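You operate a simulated robot arm through the tools that you are given. There is no shell and no other tool. Be economical: measure what you need, move in short steps, check, and stop when the job is done.

The job below is to be done with a simulated robot arm. You get a single attempt, and the scene is never put back.

JOB
The belt press was stopped in mid stroke. Get the ram up and latched.
Fine: Turn the pump key off with a clean dry hand to clear the stop, and leave it off: the oil pressure that stands will lift the ram. Set the mode knob to jog and run the ram to the top. Set the latch and hold the down button till the display says held. The oil unit stays charged; the display shows only the pressure on the ram. Keep out from under the ram and pinch nothing.
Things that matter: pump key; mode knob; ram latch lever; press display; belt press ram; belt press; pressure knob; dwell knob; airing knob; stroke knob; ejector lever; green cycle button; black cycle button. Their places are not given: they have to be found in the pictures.

The check looks at the end state, three seconds after you hand in, the way a careful person would. Anything else that was tipped, shoved, dropped, spilled or broken makes it a failure.

ROBOT AND FRAMES
A 7-joint arm with a two-finger parallel gripper, fixed in place. Base frame: the origin is at the foot of the arm, x ahead of it, y to its left, z up; the work surface is at about z = 0.968. Readings come in m, degrees, newtons and seconds.
With the tool pointing down near the work surface it reaches from about 0.26 to 0.68 m from the base axis. Its first joint turns from -66.0 to 66.0 degrees. Payload 1.57 kg.
Tool frame: the origin (TCP) lies between the finger pads and is the grasp point; the fingertips stand 0.03 m ahead of it; z points along the fingers, y is the line along which they close. The gripper opens to 0.11 m. The fingers are 0.024 m wide and 0.012 m thick; the gripper's body (0.048 by 0.112 m) begins 0.078 m behind the TCP.
Orientation is that of the tool frame in the base frame, as [roll, pitch, yaw] about the fixed x, y, z axes, in that order (R = Rz(yaw) Ry(pitch) Rx(roll)). With the fingers straight down and closing along the base's y, the tool's x points along the base's -x, its y along +y and its z along -z.

CONTROLS
- The arm moves only by the tool apply_moves. Its arguments are lists of equal length, an entry for each row: "offset": the shift along the base's x, y, z in m, a list of three; "dr": the turn, a rotation vector about the base's x, y, z in degrees, a list of three; "claw": the opening, from 0 (shut) to 1 (fully open). In form: {"offset": [[dx, dy, dz], ...], "dr": [[wx, wy, wz], ...], "claw": [claw, ...]}. A call has 1 to 8 rows; each row shifts and turns the commanded pose from where the row before left it. Rows are played at 5 a second. More than 0.05 m and 8.6 degrees between two rows, or a gripper value outside its range, and nothing of the call is played. A pose out of reach is approached as far as the arm can. The call stops where the force on the tool passes 90 N (or 10 N more than at its start, if that is more) or the arm is blocked; 0.2 s more then pass. Each finger travels about 0.108 m/s and halts on what it meets, pressing with about 39 N; the grip force reading is that of the motor and also rises with nothing between the fingers. The clock runs only during rows and for 0.2 s after the last one: add rows that do not move to give the fingers time. The reply holds the time, the measured pose of the TCP, the force on the tool along the base axes, the opening and the grip force, in the units named above and with some noise.
- Cameras (640 x 400 px; columns grow to the right, rows downward): "scene" is fixed at [0.1631, -0.411, 1.3762]; the picture's right is [0.69, -0.72, 0.00], its down [-0.59, -0.56, -0.58] and it looks along [0.42, 0.40, -0.81] (base axes); focal length 214 px, centre (320, 200). "wrist" rides on the gripper at [0.07, 0.016, -0.141] in the tool frame; the picture's right is [-0.23, 0.97, 0.00], its down [-0.86, -0.20, -0.48] and it looks along [-0.47, -0.11, 0.88] (tool axes); focal length 222 px, centre (320, 200).
- camera(camera): a new picture of that camera. The clock stands still meanwhile.
- measure_at(camera, pixels): for up to 12 pixels [column, row] of the newest picture of that camera ("zoom" is the newest enlarged one), the place [x, y, z] in the base frame of the surface seen there, good to about 0.003 m. The clock stands still meanwhile.
- enlarge(camera, box): a new picture of the part [left, top, right, bottom] of that camera's present view, enlarged. The clock stands still meanwhile.
- close_job(): hands the job in; it is judged then, once.

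Go step by step. Measure first, check grasps and placings, and put right what went wrong. The budget is 80 turns and 34 pictures, counting those below and the enlarged ones. Unless the task says otherwise, let go and move clear before handing in, and close with one line.

The tools are called as a command line: name --argument value ..., lists and objects as JSON in quotes. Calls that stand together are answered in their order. apply_moves: Moves the arm, as the interface text tells. Its arguments: {"type":"object","properties":{"offset":{"type":"array","items":{"type":"array","items":{"type":"number"}}},"dr":{"type":"array","items":{"type":"array","items":{"type":"number"}}},"claw":{"type":"array","items":{"type":"number"}}},"required":["offset","dr","claw"]} The other tools are called the same way: camera (camera) takes a picture; measure_at (camera, pixels) gives the place of the surface under pixels of a picture; enlarge (camera, box) takes an enlarged picture of a part of a camera's view; close_job () hands the job in.

At the start:

```text
time_s: 0.0
ee_pos: [0.289, -0.1831, 1.3085]
ee_rot: [179.9, 0.1, -179.9]
wrist_force: [1.0, -0.4, -0.1]
gripper_width: 0.11
finger_force: 0.0
```

scene: 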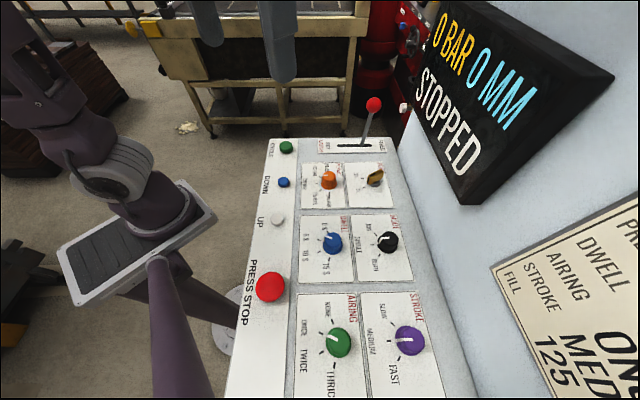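
wrist: 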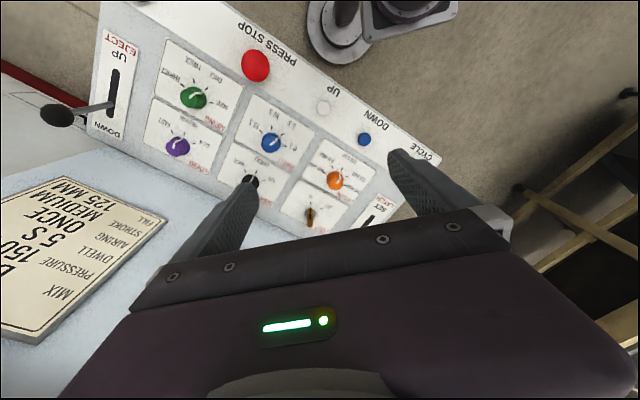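

The display reads 0 BAR, 0 MM, STOPPED, and the panel runs from about (285,140) to (400,380). I'll enlarge the control panel to read the labels.

enlarge --camera "scene" --box '[240, 130, 420, 242]'

enlarge --camera "scene" --box '[230, 200, 470, 400]'

enlarge --camera "wrist" --box '[80, 0, 440, 225]'

```text
3.56 times, centred on (330, 186) of scene
```

zoom: 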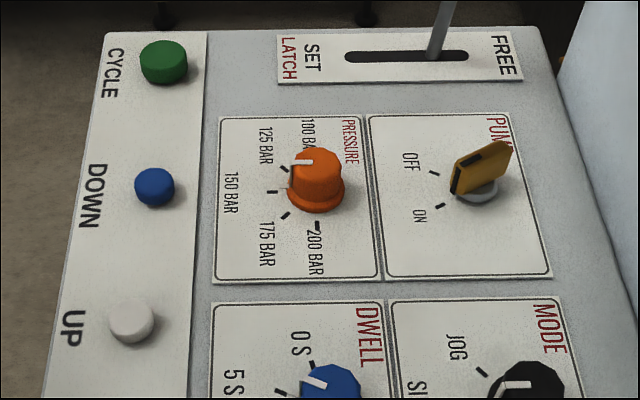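

```text
2.00 times, centred on (350, 300) of scene
```

zoom: 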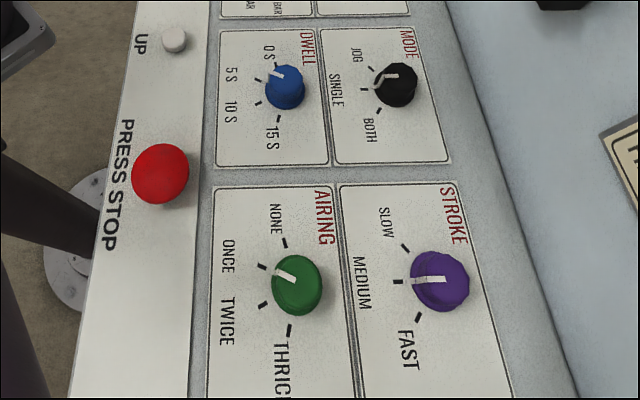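

```text
1.78 times, centred on (260, 112) of wrist
```

zoom: 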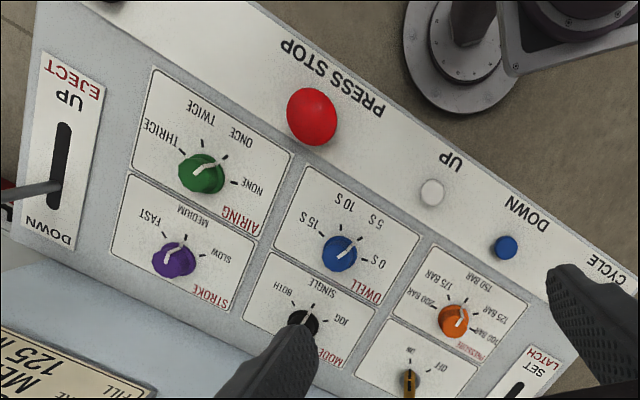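

The pump key (375,178) points at ON, the mode knob (387,242) is at SINGLE, and the latch lever (373,105) leans toward FREE. I'll measure all of these.

camera --camera "scene"

enlarge --camera "scene" --box '[335, 150, 431, 210]'

measure_at --camera "scene" --pixels '[[285, 147], [283, 182], [277, 219], [270, 286], [374, 105], [362, 145], [387, 240], [330, 179], [350, 220], [345, 180], [400, 270], [270, 320]]'

```text
28 pictures are left
```

scene: 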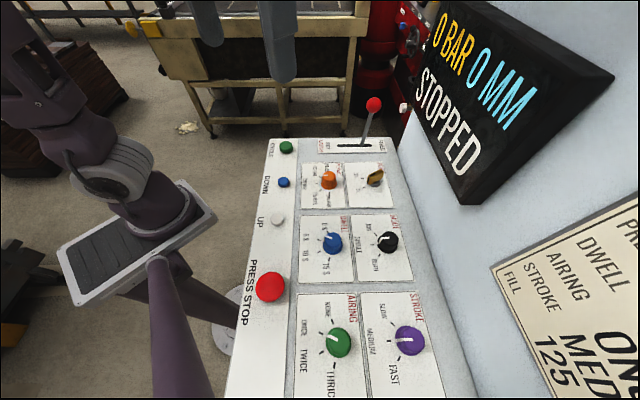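

```text
6.67 times, centred on (383, 180) of scene
```

zoom: 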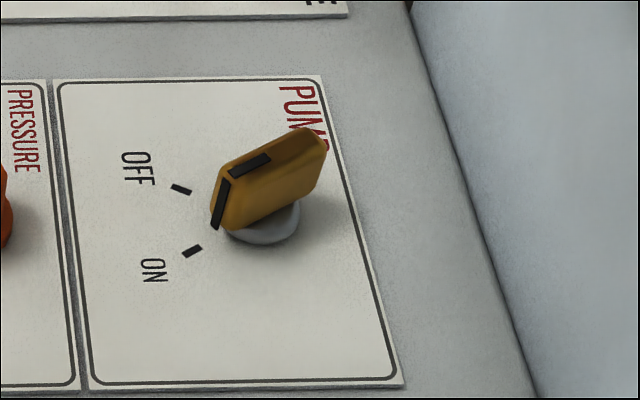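

```text
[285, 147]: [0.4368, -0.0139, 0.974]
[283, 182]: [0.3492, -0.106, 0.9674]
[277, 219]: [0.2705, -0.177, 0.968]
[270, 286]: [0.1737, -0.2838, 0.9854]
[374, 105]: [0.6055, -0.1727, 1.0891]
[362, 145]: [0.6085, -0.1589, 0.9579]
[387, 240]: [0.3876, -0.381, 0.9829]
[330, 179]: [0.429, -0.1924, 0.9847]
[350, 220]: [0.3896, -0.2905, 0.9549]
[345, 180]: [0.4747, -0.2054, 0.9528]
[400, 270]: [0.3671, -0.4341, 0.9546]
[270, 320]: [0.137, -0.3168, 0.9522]
```

The panel plate lies at z≈0.954, rotated about 45° in base axes. I'll measure the key's bow, its hub and the tick marks in the zoom.

measure_at --camera "zoom" --pixels '[[228, 175], [250, 165], [290, 145], [320, 132], [220, 205], [275, 185], [290, 215], [192, 251], [181, 189], [135, 168], [153, 270], [265, 240]]'

enlarge --camera "wrist" --box '[210, 120, 402, 240]'

```text
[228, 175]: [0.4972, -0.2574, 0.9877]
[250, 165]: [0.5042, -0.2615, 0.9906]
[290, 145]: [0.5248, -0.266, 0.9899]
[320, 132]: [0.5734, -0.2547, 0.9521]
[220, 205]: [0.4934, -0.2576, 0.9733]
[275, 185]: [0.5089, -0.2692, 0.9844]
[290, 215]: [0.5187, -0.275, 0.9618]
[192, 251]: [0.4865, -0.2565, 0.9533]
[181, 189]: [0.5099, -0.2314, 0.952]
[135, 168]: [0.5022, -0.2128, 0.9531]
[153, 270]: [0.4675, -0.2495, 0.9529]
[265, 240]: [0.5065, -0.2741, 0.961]
```

```text
3.33 times, centred on (306, 180) of wrist
```

zoom: 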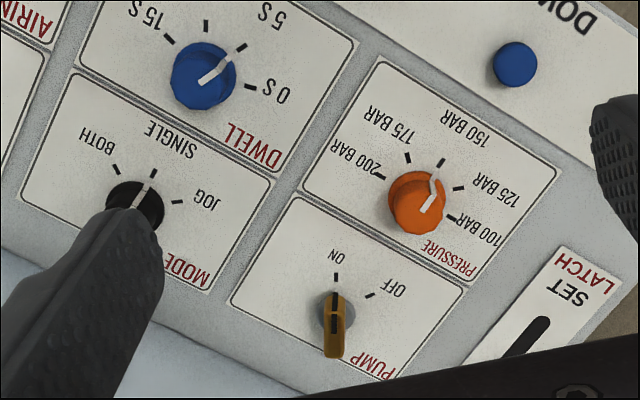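

The key's centre works out to about (0.520,-0.264) with its top at z≈0.99. It points at ≈165° now and OFF is at ≈105°, so it needs −60°. Next I'll measure the wall, the lever and the mode knob's ticks for clearance.

measure_at --camera "scene" --pixels '[[430, 215], [410, 150], [470, 330], [465, 200], [373, 104], [368, 125], [340, 146], [383, 143], [276, 183], [277, 214], [282, 179]]'

enlarge --camera "scene" --box '[340, 212, 420, 262]'

```text
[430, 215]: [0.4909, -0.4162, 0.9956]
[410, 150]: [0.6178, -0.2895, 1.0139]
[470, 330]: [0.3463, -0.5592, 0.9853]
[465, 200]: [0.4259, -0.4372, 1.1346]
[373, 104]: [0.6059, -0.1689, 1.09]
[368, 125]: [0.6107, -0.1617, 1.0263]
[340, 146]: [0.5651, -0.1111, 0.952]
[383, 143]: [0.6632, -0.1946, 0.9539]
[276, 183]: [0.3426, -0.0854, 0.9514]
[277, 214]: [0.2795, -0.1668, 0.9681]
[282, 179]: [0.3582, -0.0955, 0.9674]
```

```text
8.00 times, centred on (380, 237) of scene
```

zoom: 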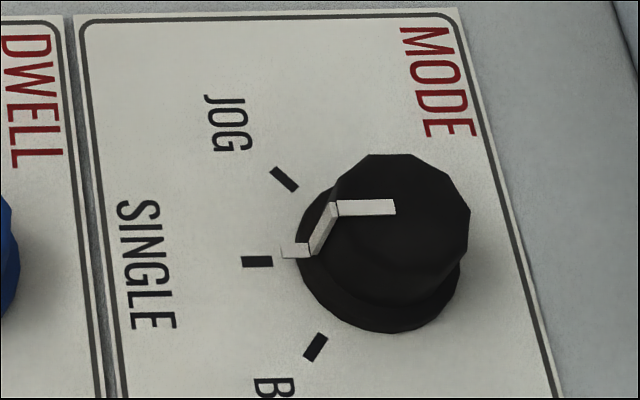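

The wall is the plane x−y≈0.907, and the display sticks out above z≈1.13 beside the mode knob. I'll measure the knob's ticks and the display's corners.

measure_at --camera "zoom" --pixels '[[284, 179], [257, 262], [315, 347], [345, 208], [390, 207], [400, 160], [465, 215], [350, 255], [405, 275], [300, 262], [455, 310], [390, 330]]'

measure_at --camera "scene" --pixels '[[460, 195], [407, 103], [440, 10], [610, 75], [480, 200], [425, 120], [467, 200], [415, 95], [500, 275], [404, 107]]'

```text
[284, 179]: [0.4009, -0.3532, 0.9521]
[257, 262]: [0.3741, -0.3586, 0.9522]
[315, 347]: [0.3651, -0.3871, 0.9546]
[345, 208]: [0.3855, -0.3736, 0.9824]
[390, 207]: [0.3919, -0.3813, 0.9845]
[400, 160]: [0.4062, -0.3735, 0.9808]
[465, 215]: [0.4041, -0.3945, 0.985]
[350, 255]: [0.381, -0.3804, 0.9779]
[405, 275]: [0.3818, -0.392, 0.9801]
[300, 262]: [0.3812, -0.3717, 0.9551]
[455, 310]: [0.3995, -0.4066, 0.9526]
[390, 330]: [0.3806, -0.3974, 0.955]
```

```text
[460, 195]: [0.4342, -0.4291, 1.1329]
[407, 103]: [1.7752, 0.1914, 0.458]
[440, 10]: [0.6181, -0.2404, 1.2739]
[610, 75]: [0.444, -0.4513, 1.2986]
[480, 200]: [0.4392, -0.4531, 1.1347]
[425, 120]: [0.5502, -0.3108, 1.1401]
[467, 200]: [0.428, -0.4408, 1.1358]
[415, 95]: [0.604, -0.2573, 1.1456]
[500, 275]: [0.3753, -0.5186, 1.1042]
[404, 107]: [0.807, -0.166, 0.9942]
```

The display front is the plane x−y≈0.861, above z 1.133, and it is about 5 cm from the key axis horizontally. I'll approach the key turned −15° in yaw, leaning 12° away from the wall about the closing axis, and stop above it to check.

apply_moves --offset '[[0.028, -0.01, -0.024], [0.028, -0.01, -0.024], [0.028, -0.01, -0.024], [0.028, -0.01, -0.024], [0.028, -0.01, -0.024], [0.028, -0.01, -0.024], [0.028, -0.01, -0.024], [0.03, -0.01, -0.02]]' --dr '[[0, 0, -7.5], [0, 0, -7.5], [-1.04, -3.86, 0], [-1.04, -3.86, 0], [-1.04, -3.86, 0], [0, 0, 0], [0, 0, 0], [0, 0, 0]]' --claw '[0.5, 0.5, 0.5, 0.5, 0.5, 0.5, 0.5, 0.5]'

camera --camera "wrist"

```text
time_s: 1.8
ee_pos: [0.518, -0.2635, 1.1212]
ee_rot: [180.0, 12.0, 164.9]
wrist_force: [-1.0, 0.0, -1.1]
gripper_width: 0.0553
finger_force: 0.1
```

```text
24 pictures are left
```

wrist: 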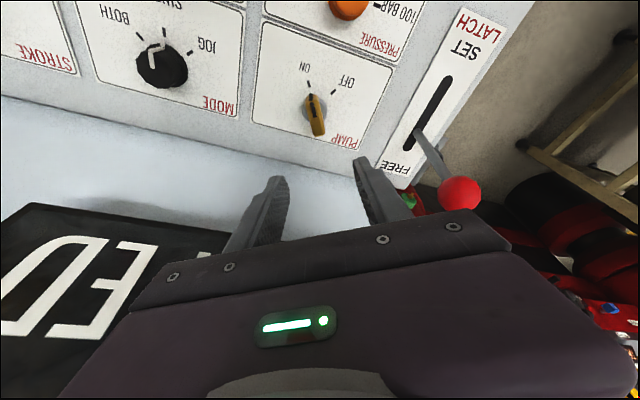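

The gripper is above the key with room to spare, and the key is at (315,112) in the wrist view. I'll measure the key's edges and hub from this side, plus the mode knob.

enlarge --camera "wrist" --box '[270, 70, 366, 130]'

measure_at --camera "wrist" --pixels '[[313, 97], [319, 133], [303, 107], [326, 107], [307, 85], [335, 94], [165, 33], [140, 37], [191, 53], [161, 70], [142, 62], [184, 72]]'

```text
6.67 times, centred on (318, 100) of wrist
```

zoom: 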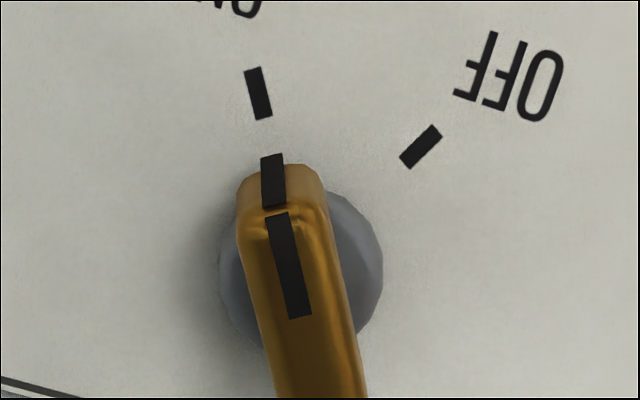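

```text
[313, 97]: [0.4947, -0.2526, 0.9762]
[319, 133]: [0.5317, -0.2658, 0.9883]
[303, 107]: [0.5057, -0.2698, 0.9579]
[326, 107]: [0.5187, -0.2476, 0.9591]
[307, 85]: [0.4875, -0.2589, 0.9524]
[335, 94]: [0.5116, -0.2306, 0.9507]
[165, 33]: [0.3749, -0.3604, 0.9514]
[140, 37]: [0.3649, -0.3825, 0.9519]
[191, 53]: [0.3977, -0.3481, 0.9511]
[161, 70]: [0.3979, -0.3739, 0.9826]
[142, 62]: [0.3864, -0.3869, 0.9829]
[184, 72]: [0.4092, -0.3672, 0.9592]
```

The key's bow runs from (0.495,-0.253) to (0.532,-0.266), so its centre is about (0.515,-0.262). I'll descend with the fingers straddling it and close.

apply_moves --offset '[[-0.0065, 0.0025, -0.03], [0, 0, -0.03], [0, 0, -0.03], [0, 0, -0.02], [0, 0, -0.01], [0, 0, -0.007]]' --dr '[[0, 0, 0], [0, 0, 0], [0, 0, 0], [0, 0, 0], [0, 0, 0], [0, 0, 0]]' --claw '[0.5, 0.5, 0.5, 0.5, 0.5, 0.5]'

camera --camera "scene"

```text
time_s: 3.2
ee_pos: [0.5093, -0.259, 0.9943]
ee_rot: [-180.0, 12.0, 165.0]
wrist_force: [0.4, 0.6, 0.6]
gripper_width: 0.0552
finger_force: 0.1
```

```text
22 pictures are left
```

scene: 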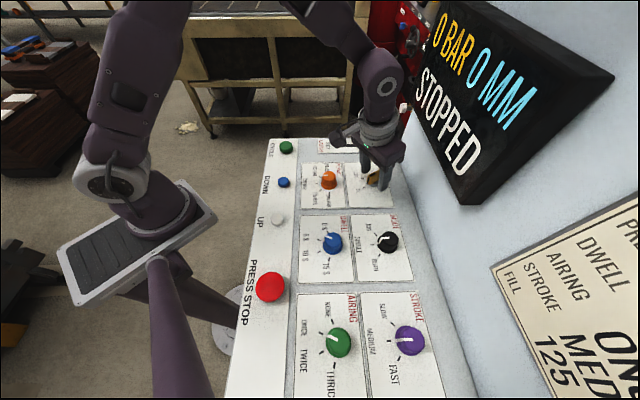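

The key is between the fingers with the forces near zero. I'll shift a couple of mm to its centre and close on it.

apply_moves --offset '[[0.002, -0.002, 0], [0, 0, 0], [0, 0, 0], [0, 0, 0]]' --dr '[[0, 0, 0], [0, 0, 0], [0, 0, 0], [0, 0, 0]]' --claw '[0.3, 0.2, 0.1, 0.05]'

enlarge --camera "scene" --box '[330, 140, 426, 200]'

```text
time_s: 4.2
ee_pos: [0.5111, -0.2602, 0.9948]
ee_rot: [179.9, 11.9, 165.1]
wrist_force: [1.8, 18.0, 2.4]
gripper_width: 0.0159
finger_force: 31.9
```

```text
6.67 times, centred on (378, 170) of scene
```

zoom: 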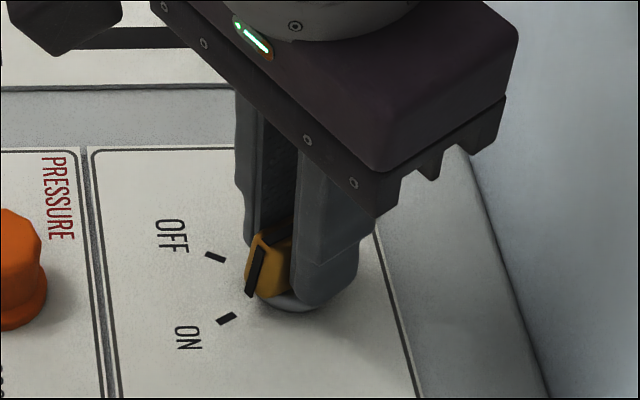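

The key is gripped (0.016 m wide), with an 18 N side load that should mean the key sits a little to +y. I'll relieve that and turn −60° about the vertical in 8 rows.

apply_moves --offset '[[0.0003, 0.0013, 0], [0.0003, 0.0003, 0], [0.0003, 0.0003, 0], [0.0003, 0.0003, 0], [0.0003, 0.0003, 0], [0.0003, 0.0003, 0], [0.0003, 0.0003, 0], [0.0003, 0.0003, 0]]' --dr '[[0, 0, -7.5], [0, 0, -7.5], [0, 0, -7.5], [0, 0, -7.5], [0, 0, -7.5], [0, 0, -7.5], [0, 0, -7.5], [0, 0, -7.5]]' --claw '[0.05, 0.05, 0.05, 0.05, 0.05, 0.05, 0.05, 0.05]'

camera --camera "scene"

```text
time_s: 6.0
ee_pos: [0.5146, -0.2578, 0.994]
ee_rot: [179.6, 12.2, 105.0]
wrist_force: [26.0, 21.0, 3.7]
gripper_width: 0.0158
finger_force: 31.5
```

```text
20 pictures are left
```

scene: 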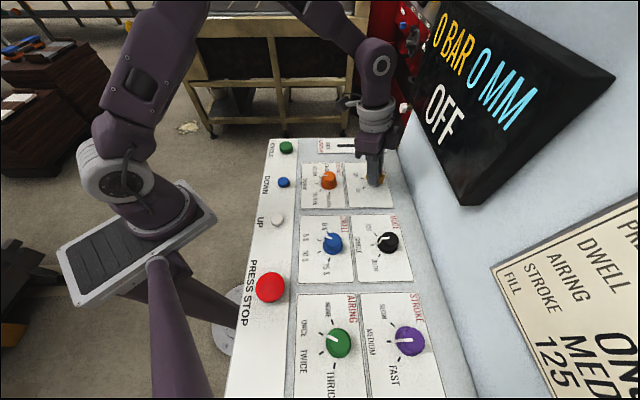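

The display now says OFF, so the key is home. I'll open the fingers and rise straight up.

apply_moves --offset '[[0, 0, 0], [0, 0, 0], [0, 0, 0.02], [0, 0, 0.035], [0, 0, 0.035], [0, 0, 0.035]]' --dr '[[0, 0, 0], [0, 0, 0], [0, 0, 0], [0, 0, 0], [0, 0, 0], [0, 0, 0]]' --claw '[0.35, 0.5, 0.5, 0.5, 0.5, 0.5]'

camera --camera "wrist"

```text
time_s: 7.4
ee_pos: [0.5117, -0.2573, 1.1205]
ee_rot: [-179.9, 12.0, 105.1]
wrist_force: [-0.3, 0.0, 0.8]
gripper_width: 0.0548
finger_force: 0.2
```

```text
19 pictures are left
```

wrist: 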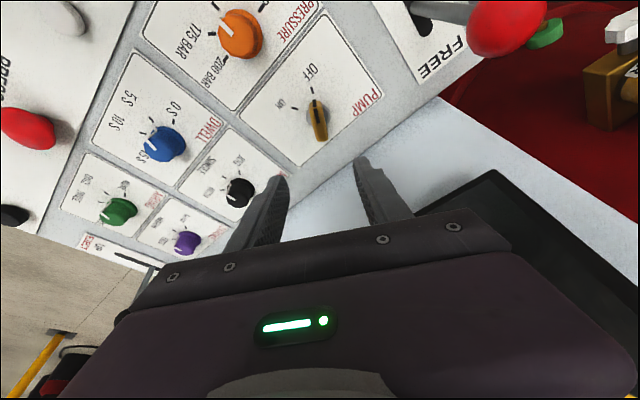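

The pump key points to OFF at (318,115). Next is the mode knob, centred near (0.3955,-0.382): I'll move over it and turn the tool back +55° so the turn to JOG stays clear of the display.

apply_moves --offset '[[-0.015, -0.0155, 0], [-0.015, -0.0155, 0], [-0.015, -0.0155, 0], [-0.015, -0.0155, 0], [-0.015, -0.0155, 0], [-0.015, -0.0155, 0], [-0.015, -0.0155, 0], [-0.015, -0.0155, 0]]' --dr '[[0, 0, 6.9], [0, 0, 6.9], [0, 0, 6.9], [0, 0, 6.9], [0, 0, 6.9], [0, 0, 6.9], [0, 0, 6.9], [0, 0, 6.9]]' --claw '[0.6, 0.6, 0.6, 0.6, 0.6, 0.6, 0.6, 0.6]'

camera --camera "wrist"

enlarge --camera "wrist" --box '[264, 70, 376, 140]'

```text
time_s: 9.2
ee_pos: [0.3927, -0.3829, 1.1215]
ee_rot: [180.0, 12.0, 160.3]
wrist_force: [-0.3, -0.6, 0.0]
gripper_width: 0.066
finger_force: 0.1
```

```text
18 pictures are left
```

wrist: 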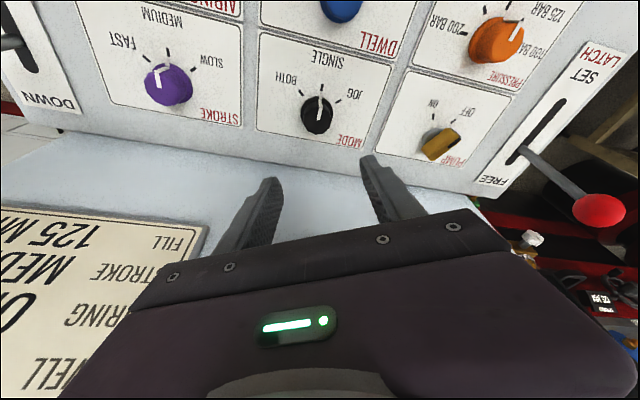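

```text
5.71 times, centred on (320, 105) of wrist
```

zoom: 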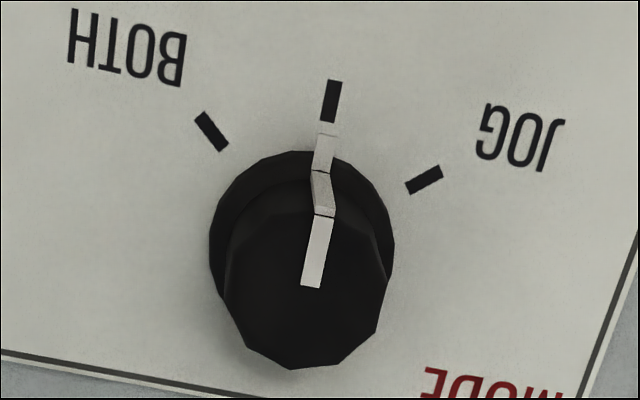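

measure_at --camera "zoom" --pixels '[[331, 100], [211, 130], [424, 180], [310, 285], [240, 290], [375, 290], [300, 355], [320, 215], [300, 320]]'

```text
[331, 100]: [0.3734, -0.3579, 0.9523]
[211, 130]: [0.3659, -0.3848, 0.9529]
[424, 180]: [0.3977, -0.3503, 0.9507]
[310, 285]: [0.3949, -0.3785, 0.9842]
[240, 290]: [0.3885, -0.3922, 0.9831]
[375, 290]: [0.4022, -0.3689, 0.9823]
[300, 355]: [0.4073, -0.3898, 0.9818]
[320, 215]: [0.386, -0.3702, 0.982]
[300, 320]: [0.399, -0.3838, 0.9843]
```

The ticks put the knob centre at about (0.396,-0.3805), with JOG 50° clockwise of SINGLE. I'll descend around the knob and close.

apply_moves --offset '[[0, 0.0035, -0.03], [0, 0, -0.04], [0, 0, -0.03], [0, 0, -0.02], [0, 0, -0.011], [0, 0, 0], [0, 0, 0], [0, 0, 0]]' --dr '[[0, 0, 0], [0, 0, 0], [0, 0, 0], [0, 0, 0], [0, 0, 0], [0, 0, 0], [0, 0, 0], [0, 0, 0]]' --claw '[0.6, 0.6, 0.6, 0.6, 0.6, 0.4, 0.25, 0.1]'

```text
time_s: 11.0
ee_pos: [0.3919, -0.3808, 0.9893]
ee_rot: [-179.8, 12.0, 160.2]
wrist_force: [-2.0, -10.1, -9.3]
gripper_width: 0.0343
finger_force: 41.7
```

The knob is gripped (0.034 m wide). Turning −50° toward JOG.

apply_moves --offset '[[0.0003, 0.0003, 0], [0.0003, 0.0003, 0], [0.0003, 0.0003, 0], [0.0003, 0.0003, 0], [0.0003, 0.0003, 0], [0.0003, 0.0003, 0], [0.0003, 0.0003, 0]]' --dr '[[0, 0, -7.2], [0, 0, -7.2], [0, 0, -7.2], [0, 0, -7.2], [0, 0, -7.2], [0, 0, -7.2], [0, 0, -7.2]]' --claw '[0.1, 0.1, 0.1, 0.1, 0.1, 0.1, 0.1]'

apply_moves --offset '[[0, 0, 0], [0, 0, 0], [0, 0, 0.02], [0, 0, 0.035], [0, 0, 0.035], [0, 0, 0.04]]' --dr '[[0, 0, 0], [0, 0, 0], [0, 0, 0], [0, 0, 0], [0, 0, 0], [0, 0, 0]]' --claw '[0.4, 0.6, 0.6, 0.6, 0.6, 0.6]'

camera --camera "wrist"

camera --camera "scene"

```text
time_s: 12.6
ee_pos: [0.3943, -0.3769, 0.989]
ee_rot: [-180.0, 11.9, 109.8]
wrist_force: [-14.9, 3.4, -2.1]
gripper_width: 0.0347
finger_force: 41.9
```

```text
time_s: 14.0
ee_pos: [0.3945, -0.3801, 1.119]
ee_rot: [180.0, 12.0, 109.8]
wrist_force: [-0.8, 0.3, 0.2]
gripper_width: 0.0659
finger_force: 0.0
```

```text
16 pictures are left
```

wrist: 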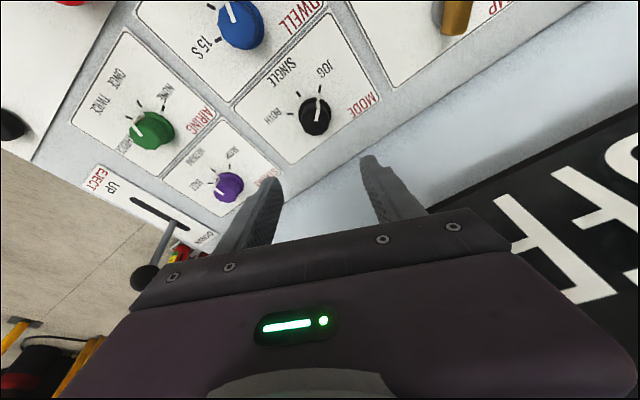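

```text
15 pictures are left
```

scene: 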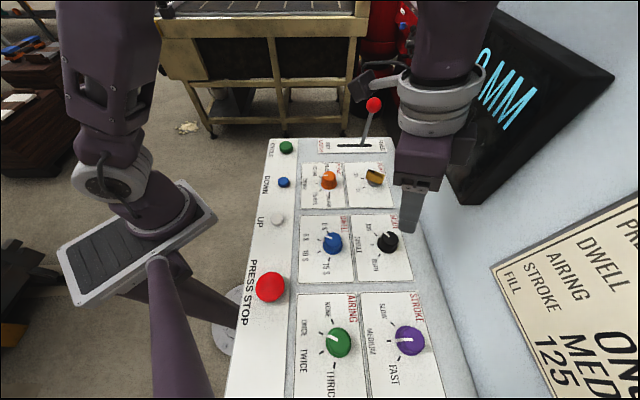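

The knob pointer is at JOG (315,115). Next I'll close the fingers, come upright and move over to the UP button at about (0.276,-0.173).

apply_moves --offset '[[-0.015, 0.026, 0], [-0.015, 0.026, 0], [-0.015, 0.026, 0], [-0.015, 0.026, 0], [-0.015, 0.026, 0], [-0.015, 0.026, 0], [-0.015, 0.026, 0], [-0.014, 0.025, 0]]' --dr '[[3.76, 1.37, 0], [3.76, 1.37, 0], [3.76, 1.37, 0], [0, 0, 8.4], [0, 0, 8.4], [0, 0, 8.4], [0, 0, 8.4], [0, 0, 8.4]]' --claw '[0.3, 0, 0, 0, 0, 0, 0, 0]'

camera --camera "scene"

```text
time_s: 15.8
ee_pos: [0.2737, -0.1735, 1.1153]
ee_rot: [-179.9, 0.0, 152.0]
wrist_force: [0.8, -0.1, -0.2]
gripper_width: 0.0002
finger_force: 21.2
```

```text
14 pictures are left
```

scene: 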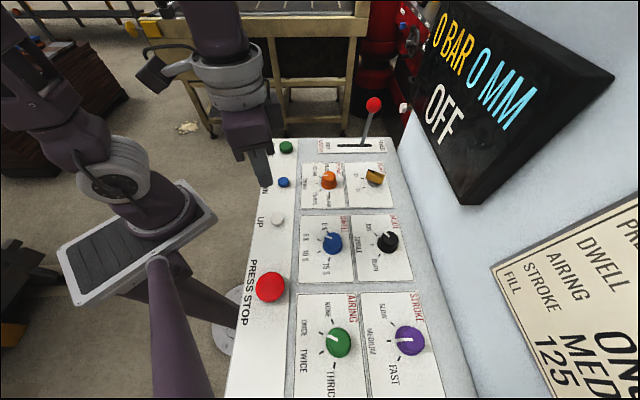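

The gripper is above the UP button (277,219) and the display shows OFF, 0 MM. I'll pin the button tops more exactly.

enlarge --camera "scene" --box '[244, 170, 324, 220]'

measure_at --camera "scene" --pixels '[[277, 216], [272, 216], [282, 216], [277, 212], [277, 221]]'

measure_at --camera "zoom" --pixels '[[312, 82], [285, 85], [340, 85], [312, 65], [312, 100]]'

```text
8.00 times, centred on (284, 195) of scene
```

zoom: 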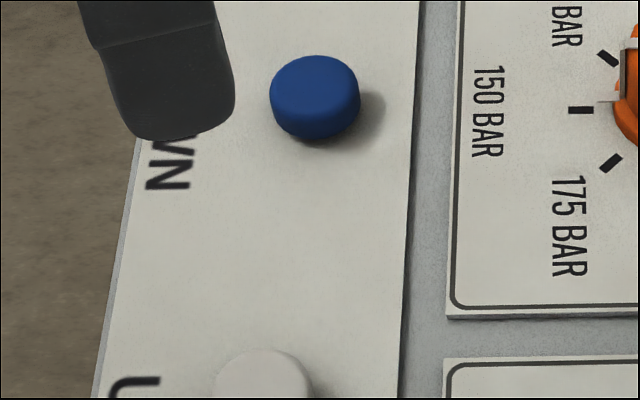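

```text
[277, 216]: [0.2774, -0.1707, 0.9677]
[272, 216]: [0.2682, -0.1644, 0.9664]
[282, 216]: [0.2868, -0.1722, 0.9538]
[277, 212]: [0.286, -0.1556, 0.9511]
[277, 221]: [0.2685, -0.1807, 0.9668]
```

```text
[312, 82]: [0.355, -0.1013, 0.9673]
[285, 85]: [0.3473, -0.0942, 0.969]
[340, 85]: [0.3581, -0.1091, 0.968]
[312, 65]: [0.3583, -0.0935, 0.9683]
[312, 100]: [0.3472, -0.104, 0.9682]
```

UP is centred at about (0.273,-0.172) with its top at 0.968; DOWN is at (0.352,-0.102). I'll lower onto UP and press a few mm.

apply_moves --offset '[[0, 0.001, -0.04], [0, 0, -0.04], [0, 0, -0.03], [0, 0, -0.007], [0, 0, -0.004], [0, 0, 0], [0, 0, 0]]' --dr '[[0, 0, 0], [0, 0, 0], [0, 0, 0], [0, 0, 0], [0, 0, 0], [0, 0, 0], [0, 0, 0]]' --claw '[0, 0, 0, 0, 0, 0, 0]'

camera --camera "scene"

```text
time_s: 17.4
ee_pos: [0.2747, -0.1701, 0.9967]
ee_rot: [-179.8, 0.0, 151.7]
wrist_force: [0.5, -0.9, 0.4]
gripper_width: 0.0001
finger_force: 21.9
```

```text
12 pictures are left
```

scene: 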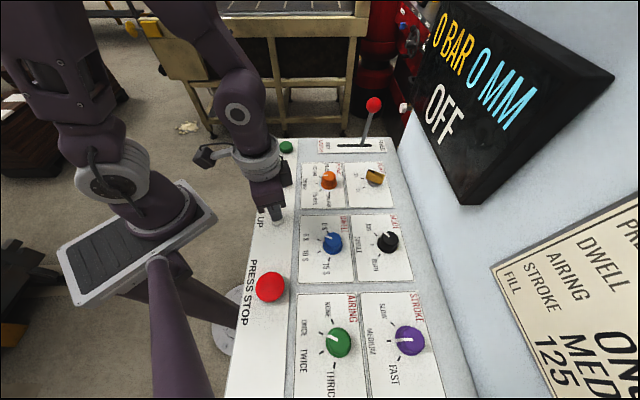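

No contact force yet and the display is unchanged. I'll press down further in small steps.

apply_moves --offset '[[0, -0.001, -0.002], [0, 0, -0.002], [0, 0, -0.002], [0, 0, 0], [0, 0, 0]]' --dr '[[0, 0, 0], [0, 0, 0], [0, 0, 0], [0, 0, 0], [0, 0, 0]]' --claw '[0, 0, 0, 0, 0]'

enlarge --camera "scene" --box '[400, 0, 640, 150]'

```text
time_s: 18.6
ee_pos: [0.2761, -0.1711, 0.9898]
ee_rot: [-179.9, 0.1, 151.8]
wrist_force: [-3.2, -4.3, 14.9]
gripper_width: 0.0
finger_force: 21.0
```

```text
2.67 times, centred on (520, 75) of scene
```

zoom: 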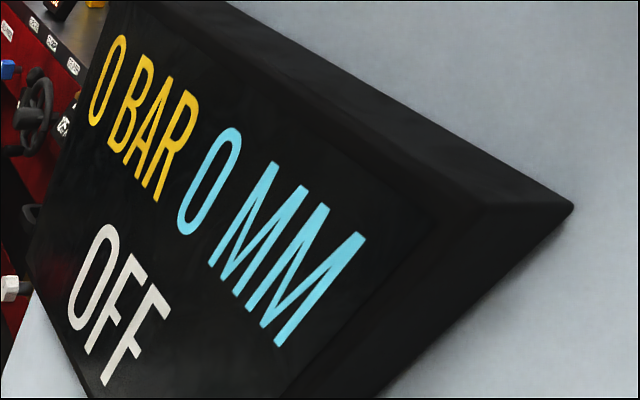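

There's 15 N on the button but the display hasn't changed. I'll press a little deeper and hold longer.

apply_moves --offset '[[0, 0, -0.002], [0, 0, -0.002], [0, 0, 0], [0, 0, 0], [0, 0, 0], [0, 0, 0], [0, 0, 0], [0, 0, 0]]' --dr '[[0, 0, 0], [0, 0, 0], [0, 0, 0], [0, 0, 0], [0, 0, 0], [0, 0, 0], [0, 0, 0], [0, 0, 0]]' --claw '[0, 0, 0, 0, 0, 0, 0, 0]'

enlarge --camera "scene" --box '[240, 0, 640, 250]'

```text
time_s: 20.4
ee_pos: [0.2762, -0.1706, 0.9872]
ee_rot: [-180.0, 0.2, 151.8]
wrist_force: [6.9, -14.1, 44.4]
gripper_width: 0.0001
finger_force: 21.5
```

```text
1.60 times, centred on (440, 125) of scene
```

zoom: 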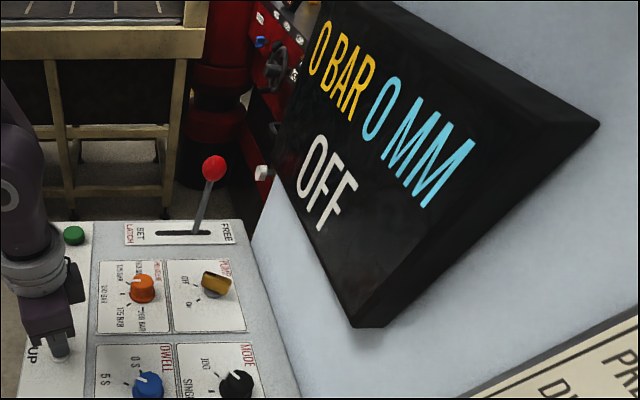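

UP is bottomed at 44 N and still nothing changes: 0 MM, OFF. I'll let go, rise, and look around for the ram and at the mode knob.

apply_moves --offset '[[0, 0, 0.02], [0, 0, 0.04], [0, 0, 0.04], [0, 0, 0.04], [0, 0, 0.04], [0, 0, 0.04]]' --dr '[[0, 0, 0], [0, 0, 0], [0, 0, -8], [0, 0, -8], [0, 0, -8], [0, 0, -8]]' --claw '[0, 0, 0, 0, 0, 0]'

camera --camera "wrist"

enlarge --camera "scene" --box '[240, 130, 432, 250]'

```text
time_s: 21.8
ee_pos: [0.2757, -0.1711, 1.2096]
ee_rot: [-179.9, -0.1, 119.7]
wrist_force: [0.6, -0.7, 0.3]
gripper_width: 0.0
finger_force: 21.2
```

```text
9 pictures are left
```

wrist: 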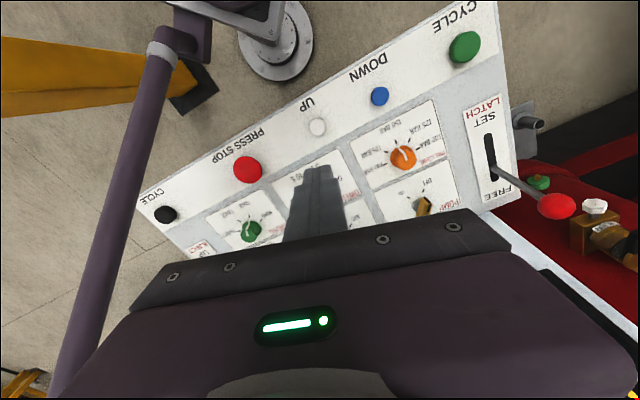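

```text
3.33 times, centred on (336, 190) of scene
```

zoom: 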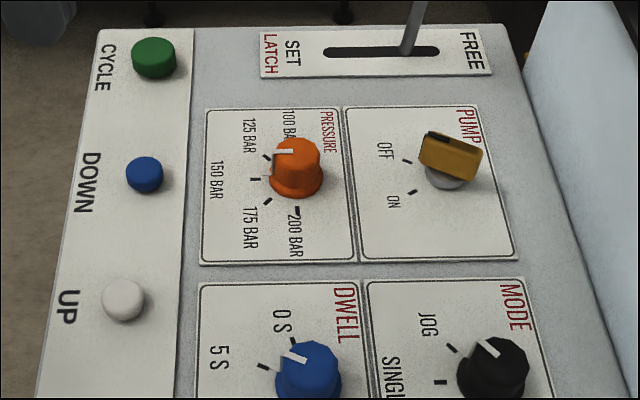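

The settings look right: key on OFF, mode on JOG, latch at FREE. But UP gave no motion, so I need to see the ram itself and will raise and tilt the hand to look over the wall.

apply_moves --offset '[[0.012, -0.005, 0.03], [0.012, -0.005, 0.03], [0.012, -0.005, 0.03], [0.012, -0.005, 0.03], [0.012, -0.005, 0.02], [0.012, -0.005, 0.01], [0.012, -0.005, 0.01]]' --dr '[[-4.2, -7.3, 0], [-4.2, -7.3, 0], [-4.2, -7.3, 0], [-4.2, -7.3, 0], [-4.2, -7.3, 0], [-4.2, -7.3, 0], [-4.2, -7.3, 0]]' --claw '[0, 0, 0, 0, 0, 0, 0]'

```text
time_s: 23.4
ee_pos: [0.3607, -0.2047, 1.369]
ee_rot: [140.0, 47.8, 101.3]
wrist_force: [-0.4, 0.2, -0.3]
gripper_width: 0.0002
finger_force: 21.2
```

The arm followed the tilt. Taking the look.

camera --camera "wrist"

```text
7 pictures are left
```

wrist: 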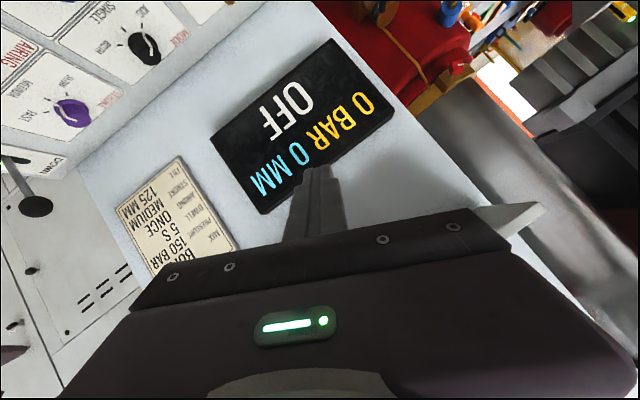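

Beyond the wall's right end there is a grey and black structure at (480,150)–(620,250), possibly the press and ram. I'll measure it.

measure_at --camera "wrist" --pixels '[[470, 120], [520, 180], [580, 260], [600, 160], [560, 80], [620, 60], [520, 220], [400, 60], [430, 180], [560, 300], [510, 90], [630, 240]]'

enlarge --camera "wrist" --box '[400, 0, 640, 300]'

```text
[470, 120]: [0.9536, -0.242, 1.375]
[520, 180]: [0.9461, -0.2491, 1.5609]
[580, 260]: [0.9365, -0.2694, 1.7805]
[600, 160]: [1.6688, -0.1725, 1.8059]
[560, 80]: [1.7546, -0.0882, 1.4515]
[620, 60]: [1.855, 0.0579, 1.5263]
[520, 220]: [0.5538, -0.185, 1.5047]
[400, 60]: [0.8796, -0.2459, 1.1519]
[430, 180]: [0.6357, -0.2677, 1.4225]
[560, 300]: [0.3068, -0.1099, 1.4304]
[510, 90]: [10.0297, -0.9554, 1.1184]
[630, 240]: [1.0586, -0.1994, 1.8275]
```

```text
1.33 times, centred on (520, 150) of wrist
```

zoom: 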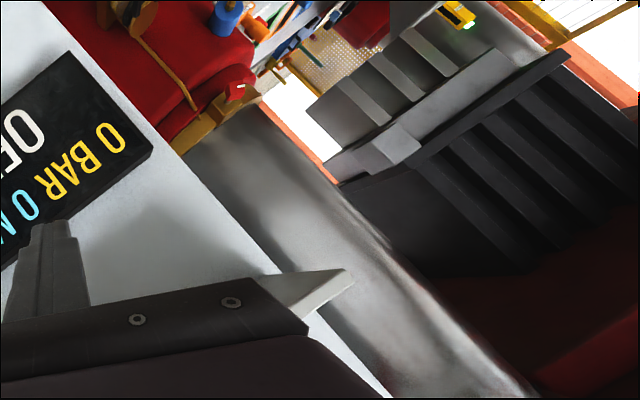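

Through the gap I can see a steel column at (0.95,-0.24) and ribbed platens at x≈1.7, but I can't tell whether they move. I'll go back, press UP dead centre and hold it much longer, then read the display.

apply_moves --offset '[[-0.012, 0.005, -0.01], [-0.012, 0.005, -0.01], [-0.012, 0.005, -0.02], [-0.012, 0.005, -0.03], [-0.012, 0.005, -0.03], [-0.012, 0.005, -0.03], [-0.012, 0.005, -0.03], [-0.003, -0.001, 0]]' --dr '[[4.2, 7.3, 0], [4.2, 7.3, 0], [4.2, 7.3, 0], [4.2, 7.3, 0], [4.2, 7.3, 0], [4.2, 7.3, 0], [4.2, 7.3, 0], [0, 0, 0]]' --claw '[0, 0, 0, 0, 0, 0, 0, 0]'

apply_moves --offset '[[0, 0, -0.05], [0, 0, -0.05], [0, 0, -0.05], [0, 0, -0.04], [0, 0, -0.018], [0, 0, 0]]' --dr '[[0, 0, 0], [0, 0, 0], [0, 0, 0], [0, 0, 0], [0, 0, 0], [0, 0, 0]]' --claw '[0, 0, 0, 0, 0, 0]'

```text
time_s: 25.2
ee_pos: [0.2745, -0.1707, 1.2075]
ee_rot: [-179.9, -0.2, 119.8]
wrist_force: [-0.4, -0.2, 0.2]
gripper_width: 0.0001
finger_force: 21.4
```

```text
time_s: 26.6
ee_pos: [0.2716, -0.1716, 0.9992]
ee_rot: [-179.9, 0.0, 119.8]
wrist_force: [-0.1, 0.6, -0.5]
gripper_width: 0.0001
finger_force: 20.5
```

The gripper is just above UP and centred. Pressing in and holding for about 3 seconds over two calls.

apply_moves --offset '[[0, 0, -0.006], [0, 0, -0.004], [0, 0, -0.002], [0, 0, -0.001], [0, 0, 0], [0, 0, 0], [0, 0, 0], [0, 0, 0]]' --dr '[[0, 0, 0], [0, 0, 0], [0, 0, 0], [0, 0, 0], [0, 0, 0], [0, 0, 0], [0, 0, 0], [0, 0, 0]]' --claw '[0, 0, 0, 0, 0, 0, 0, 0]'

apply_moves --offset '[[0, 0, 0], [0, 0, 0], [0, 0, 0], [0, 0, 0], [0, 0, 0], [0, 0, 0], [0, 0, 0], [0, 0, 0]]' --dr '[[0, 0, 0], [0, 0, 0], [0, 0, 0], [0, 0, 0], [0, 0, 0], [0, 0, 0], [0, 0, 0], [0, 0, 0]]' --claw '[0, 0, 0, 0, 0, 0, 0, 0]'

apply_moves --offset '[[0, 0, 0], [0, 0, 0], [0, 0, 0], [0, 0, 0], [0, 0, 0], [0, 0, 0], [0, 0, 0], [0, 0, 0]]' --dr '[[0, 0, 0], [0, 0, 0], [0, 0, 0], [0, 0, 0], [0, 0, 0], [0, 0, 0], [0, 0, 0], [0, 0, 0]]' --claw '[0, 0, 0, 0, 0, 0, 0, 0]'

camera --camera "scene"

```text
time_s: 28.4
ee_pos: [0.2726, -0.1715, 0.9861]
ee_rot: [-180.0, 0.1, 119.7]
wrist_force: [-15.2, -12.6, 51.8]
gripper_width: 0.0002
finger_force: 21.2
```

```text
time_s: 30.2
ee_pos: [0.2734, -0.17, 0.9858]
ee_rot: [180.0, 0.0, 119.8]
wrist_force: [-10.7, -13.2, 51.8]
gripper_width: 0.0
finger_force: 21.5
```

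```text
time_s: 32.0
ee_pos: [0.2726, -0.1716, 0.9845]
ee_rot: [180.0, 0.1, 119.9]
wrist_force: [-4.0, -10.4, 52.1]
gripper_width: 0.0003
finger_force: 21.4
```

```text
5 pictures are left
```

scene: 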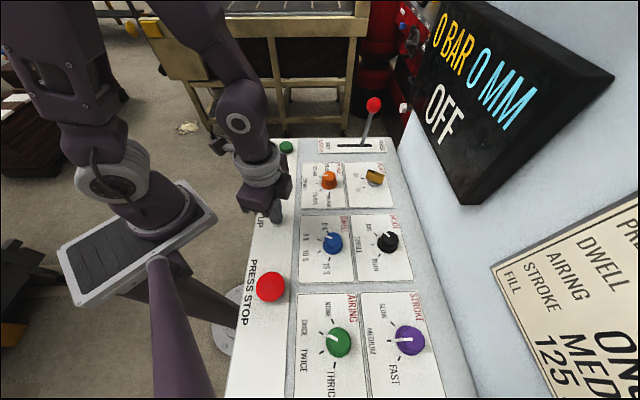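

I held UP for over 4 s at 52 N and the display still reads 0 BAR, 0 MM, OFF. Before judging the standing pressure, I'll check that the mode pointer is really on the JOG mark.

enlarge --camera "scene" --box '[340, 160, 420, 260]'

```text
4.00 times, centred on (380, 210) of scene
```

zoom: 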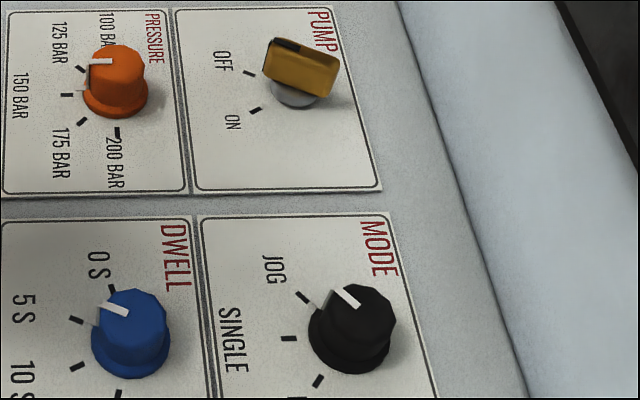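

The mode pointer's foot (316,308) sits on the JOG tick and the key points at OFF, so both settings are good. I'll release UP and go back to the same look pose, to see whether the structure moved even though the display didn't change.

apply_moves --offset '[[0.003, 0.001, 0.021], [0, 0, 0.05], [0, 0, 0.05], [0, 0, 0.05], [0, 0, 0.05]]' --dr '[[0, 0, 0], [0, 0, 0], [0, 0, 0], [0, 0, 0], [0, 0, 0]]' --claw '[0, 0, 0, 0, 0]'

apply_moves --offset '[[0.012, -0.005, 0.03], [0.012, -0.005, 0.03], [0.012, -0.005, 0.03], [0.012, -0.005, 0.03], [0.012, -0.005, 0.02], [0.012, -0.005, 0.01], [0.012, -0.005, 0.01]]' --dr '[[-4.2, -7.3, 0], [-4.2, -7.3, 0], [-4.2, -7.3, 0], [-4.2, -7.3, 0], [-4.2, -7.3, 0], [-4.2, -7.3, 0], [-4.2, -7.3, 0]]' --claw '[0, 0, 0, 0, 0, 0, 0]'

camera --camera "wrist"

```text
time_s: 33.2
ee_pos: [0.2774, -0.171, 1.2058]
ee_rot: [-179.9, 0.0, 119.7]
wrist_force: [0.5, 0.2, 0.2]
gripper_width: 0.0
finger_force: 20.7
```

```text
time_s: 34.8
ee_pos: [0.3628, -0.2074, 1.3679]
ee_rot: [140.0, 47.8, 101.5]
wrist_force: [-0.7, 0.9, -0.3]
gripper_width: 0.0
finger_force: 21.6
```

```text
3 pictures are left
```

wrist: 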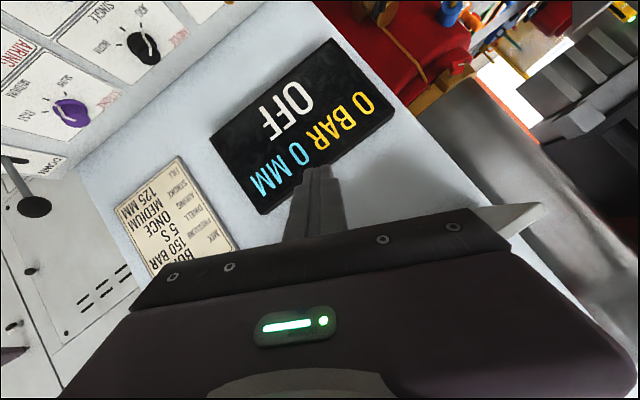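

The display is unchanged, but the platens at the far right look a little different from before. I'll measure the same pixels to compare.

measure_at --camera "wrist" --pixels '[[470, 120], [520, 180], [580, 260], [600, 160], [560, 80], [620, 60], [510, 90], [630, 240], [530, 124], [590, 120], [630, 110], [545, 70]]'

enlarge --camera "wrist" --box '[400, 0, 640, 300]'

```text
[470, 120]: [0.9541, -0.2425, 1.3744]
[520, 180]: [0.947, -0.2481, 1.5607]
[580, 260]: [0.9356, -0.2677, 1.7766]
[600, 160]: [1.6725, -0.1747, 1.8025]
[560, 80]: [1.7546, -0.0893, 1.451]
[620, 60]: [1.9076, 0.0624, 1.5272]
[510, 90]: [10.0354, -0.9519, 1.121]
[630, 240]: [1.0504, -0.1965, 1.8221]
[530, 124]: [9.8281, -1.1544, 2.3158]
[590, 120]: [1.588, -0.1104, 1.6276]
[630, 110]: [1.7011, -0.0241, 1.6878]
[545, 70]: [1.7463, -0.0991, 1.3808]
```

```text
1.33 times, centred on (520, 150) of wrist
```

zoom: 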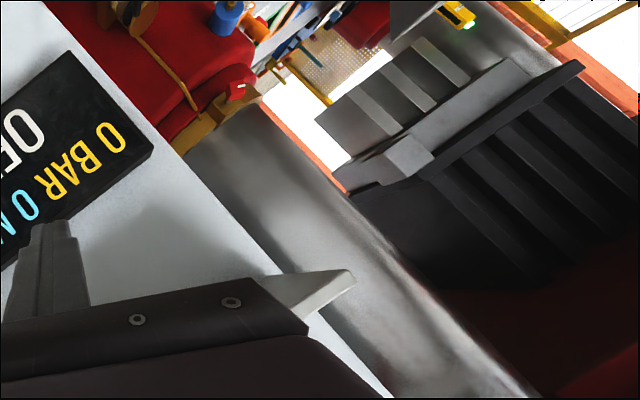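

The column and display didn't shift, but the grey and black platens moved together along the column by about 16 zoom px (corner (308,105)→(317,120)). So the ram did rise while UP was held, and the display just doesn't show travel with the pump off. The standing pressure works, so I'll go back and hold UP far longer.

apply_moves --offset '[[-0.012, 0.005, -0.01], [-0.012, 0.005, -0.01], [-0.012, 0.005, -0.02], [-0.012, 0.005, -0.03], [-0.012, 0.005, -0.03], [-0.012, 0.005, -0.03], [-0.012, 0.005, -0.03], [-0.003, -0.001, 0]]' --dr '[[4.2, 7.3, 0], [4.2, 7.3, 0], [4.2, 7.3, 0], [4.2, 7.3, 0], [4.2, 7.3, 0], [4.2, 7.3, 0], [4.2, 7.3, 0], [0, 0, 0]]' --claw '[0, 0, 0, 0, 0, 0, 0, 0]'

apply_moves --offset '[[0, 0, -0.05], [0, 0, -0.05], [0, 0, -0.05], [0, 0, -0.04], [0, 0, -0.018], [0, 0, 0]]' --dr '[[0, 0, 0], [0, 0, 0], [0, 0, 0], [0, 0, 0], [0, 0, 0], [0, 0, 0]]' --claw '[0, 0, 0, 0, 0, 0]'

measure_at --camera "wrist" --pixels '[[630, 240], [560, 80]]'

```text
time_s: 36.6
ee_pos: [0.2742, -0.1714, 1.2081]
ee_rot: [-179.9, -0.1, 119.7]
wrist_force: [-0.6, -0.9, -0.4]
gripper_width: 0.0
finger_force: 21.5
```

```text
time_s: 38.0
ee_pos: [0.2723, -0.1701, 1.0]
ee_rot: [-179.9, -0.1, 119.8]
wrist_force: [0.7, -0.4, 0.2]
gripper_width: 0.0
finger_force: 20.7
```

```text
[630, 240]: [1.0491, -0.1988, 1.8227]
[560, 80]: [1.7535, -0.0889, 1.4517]
```

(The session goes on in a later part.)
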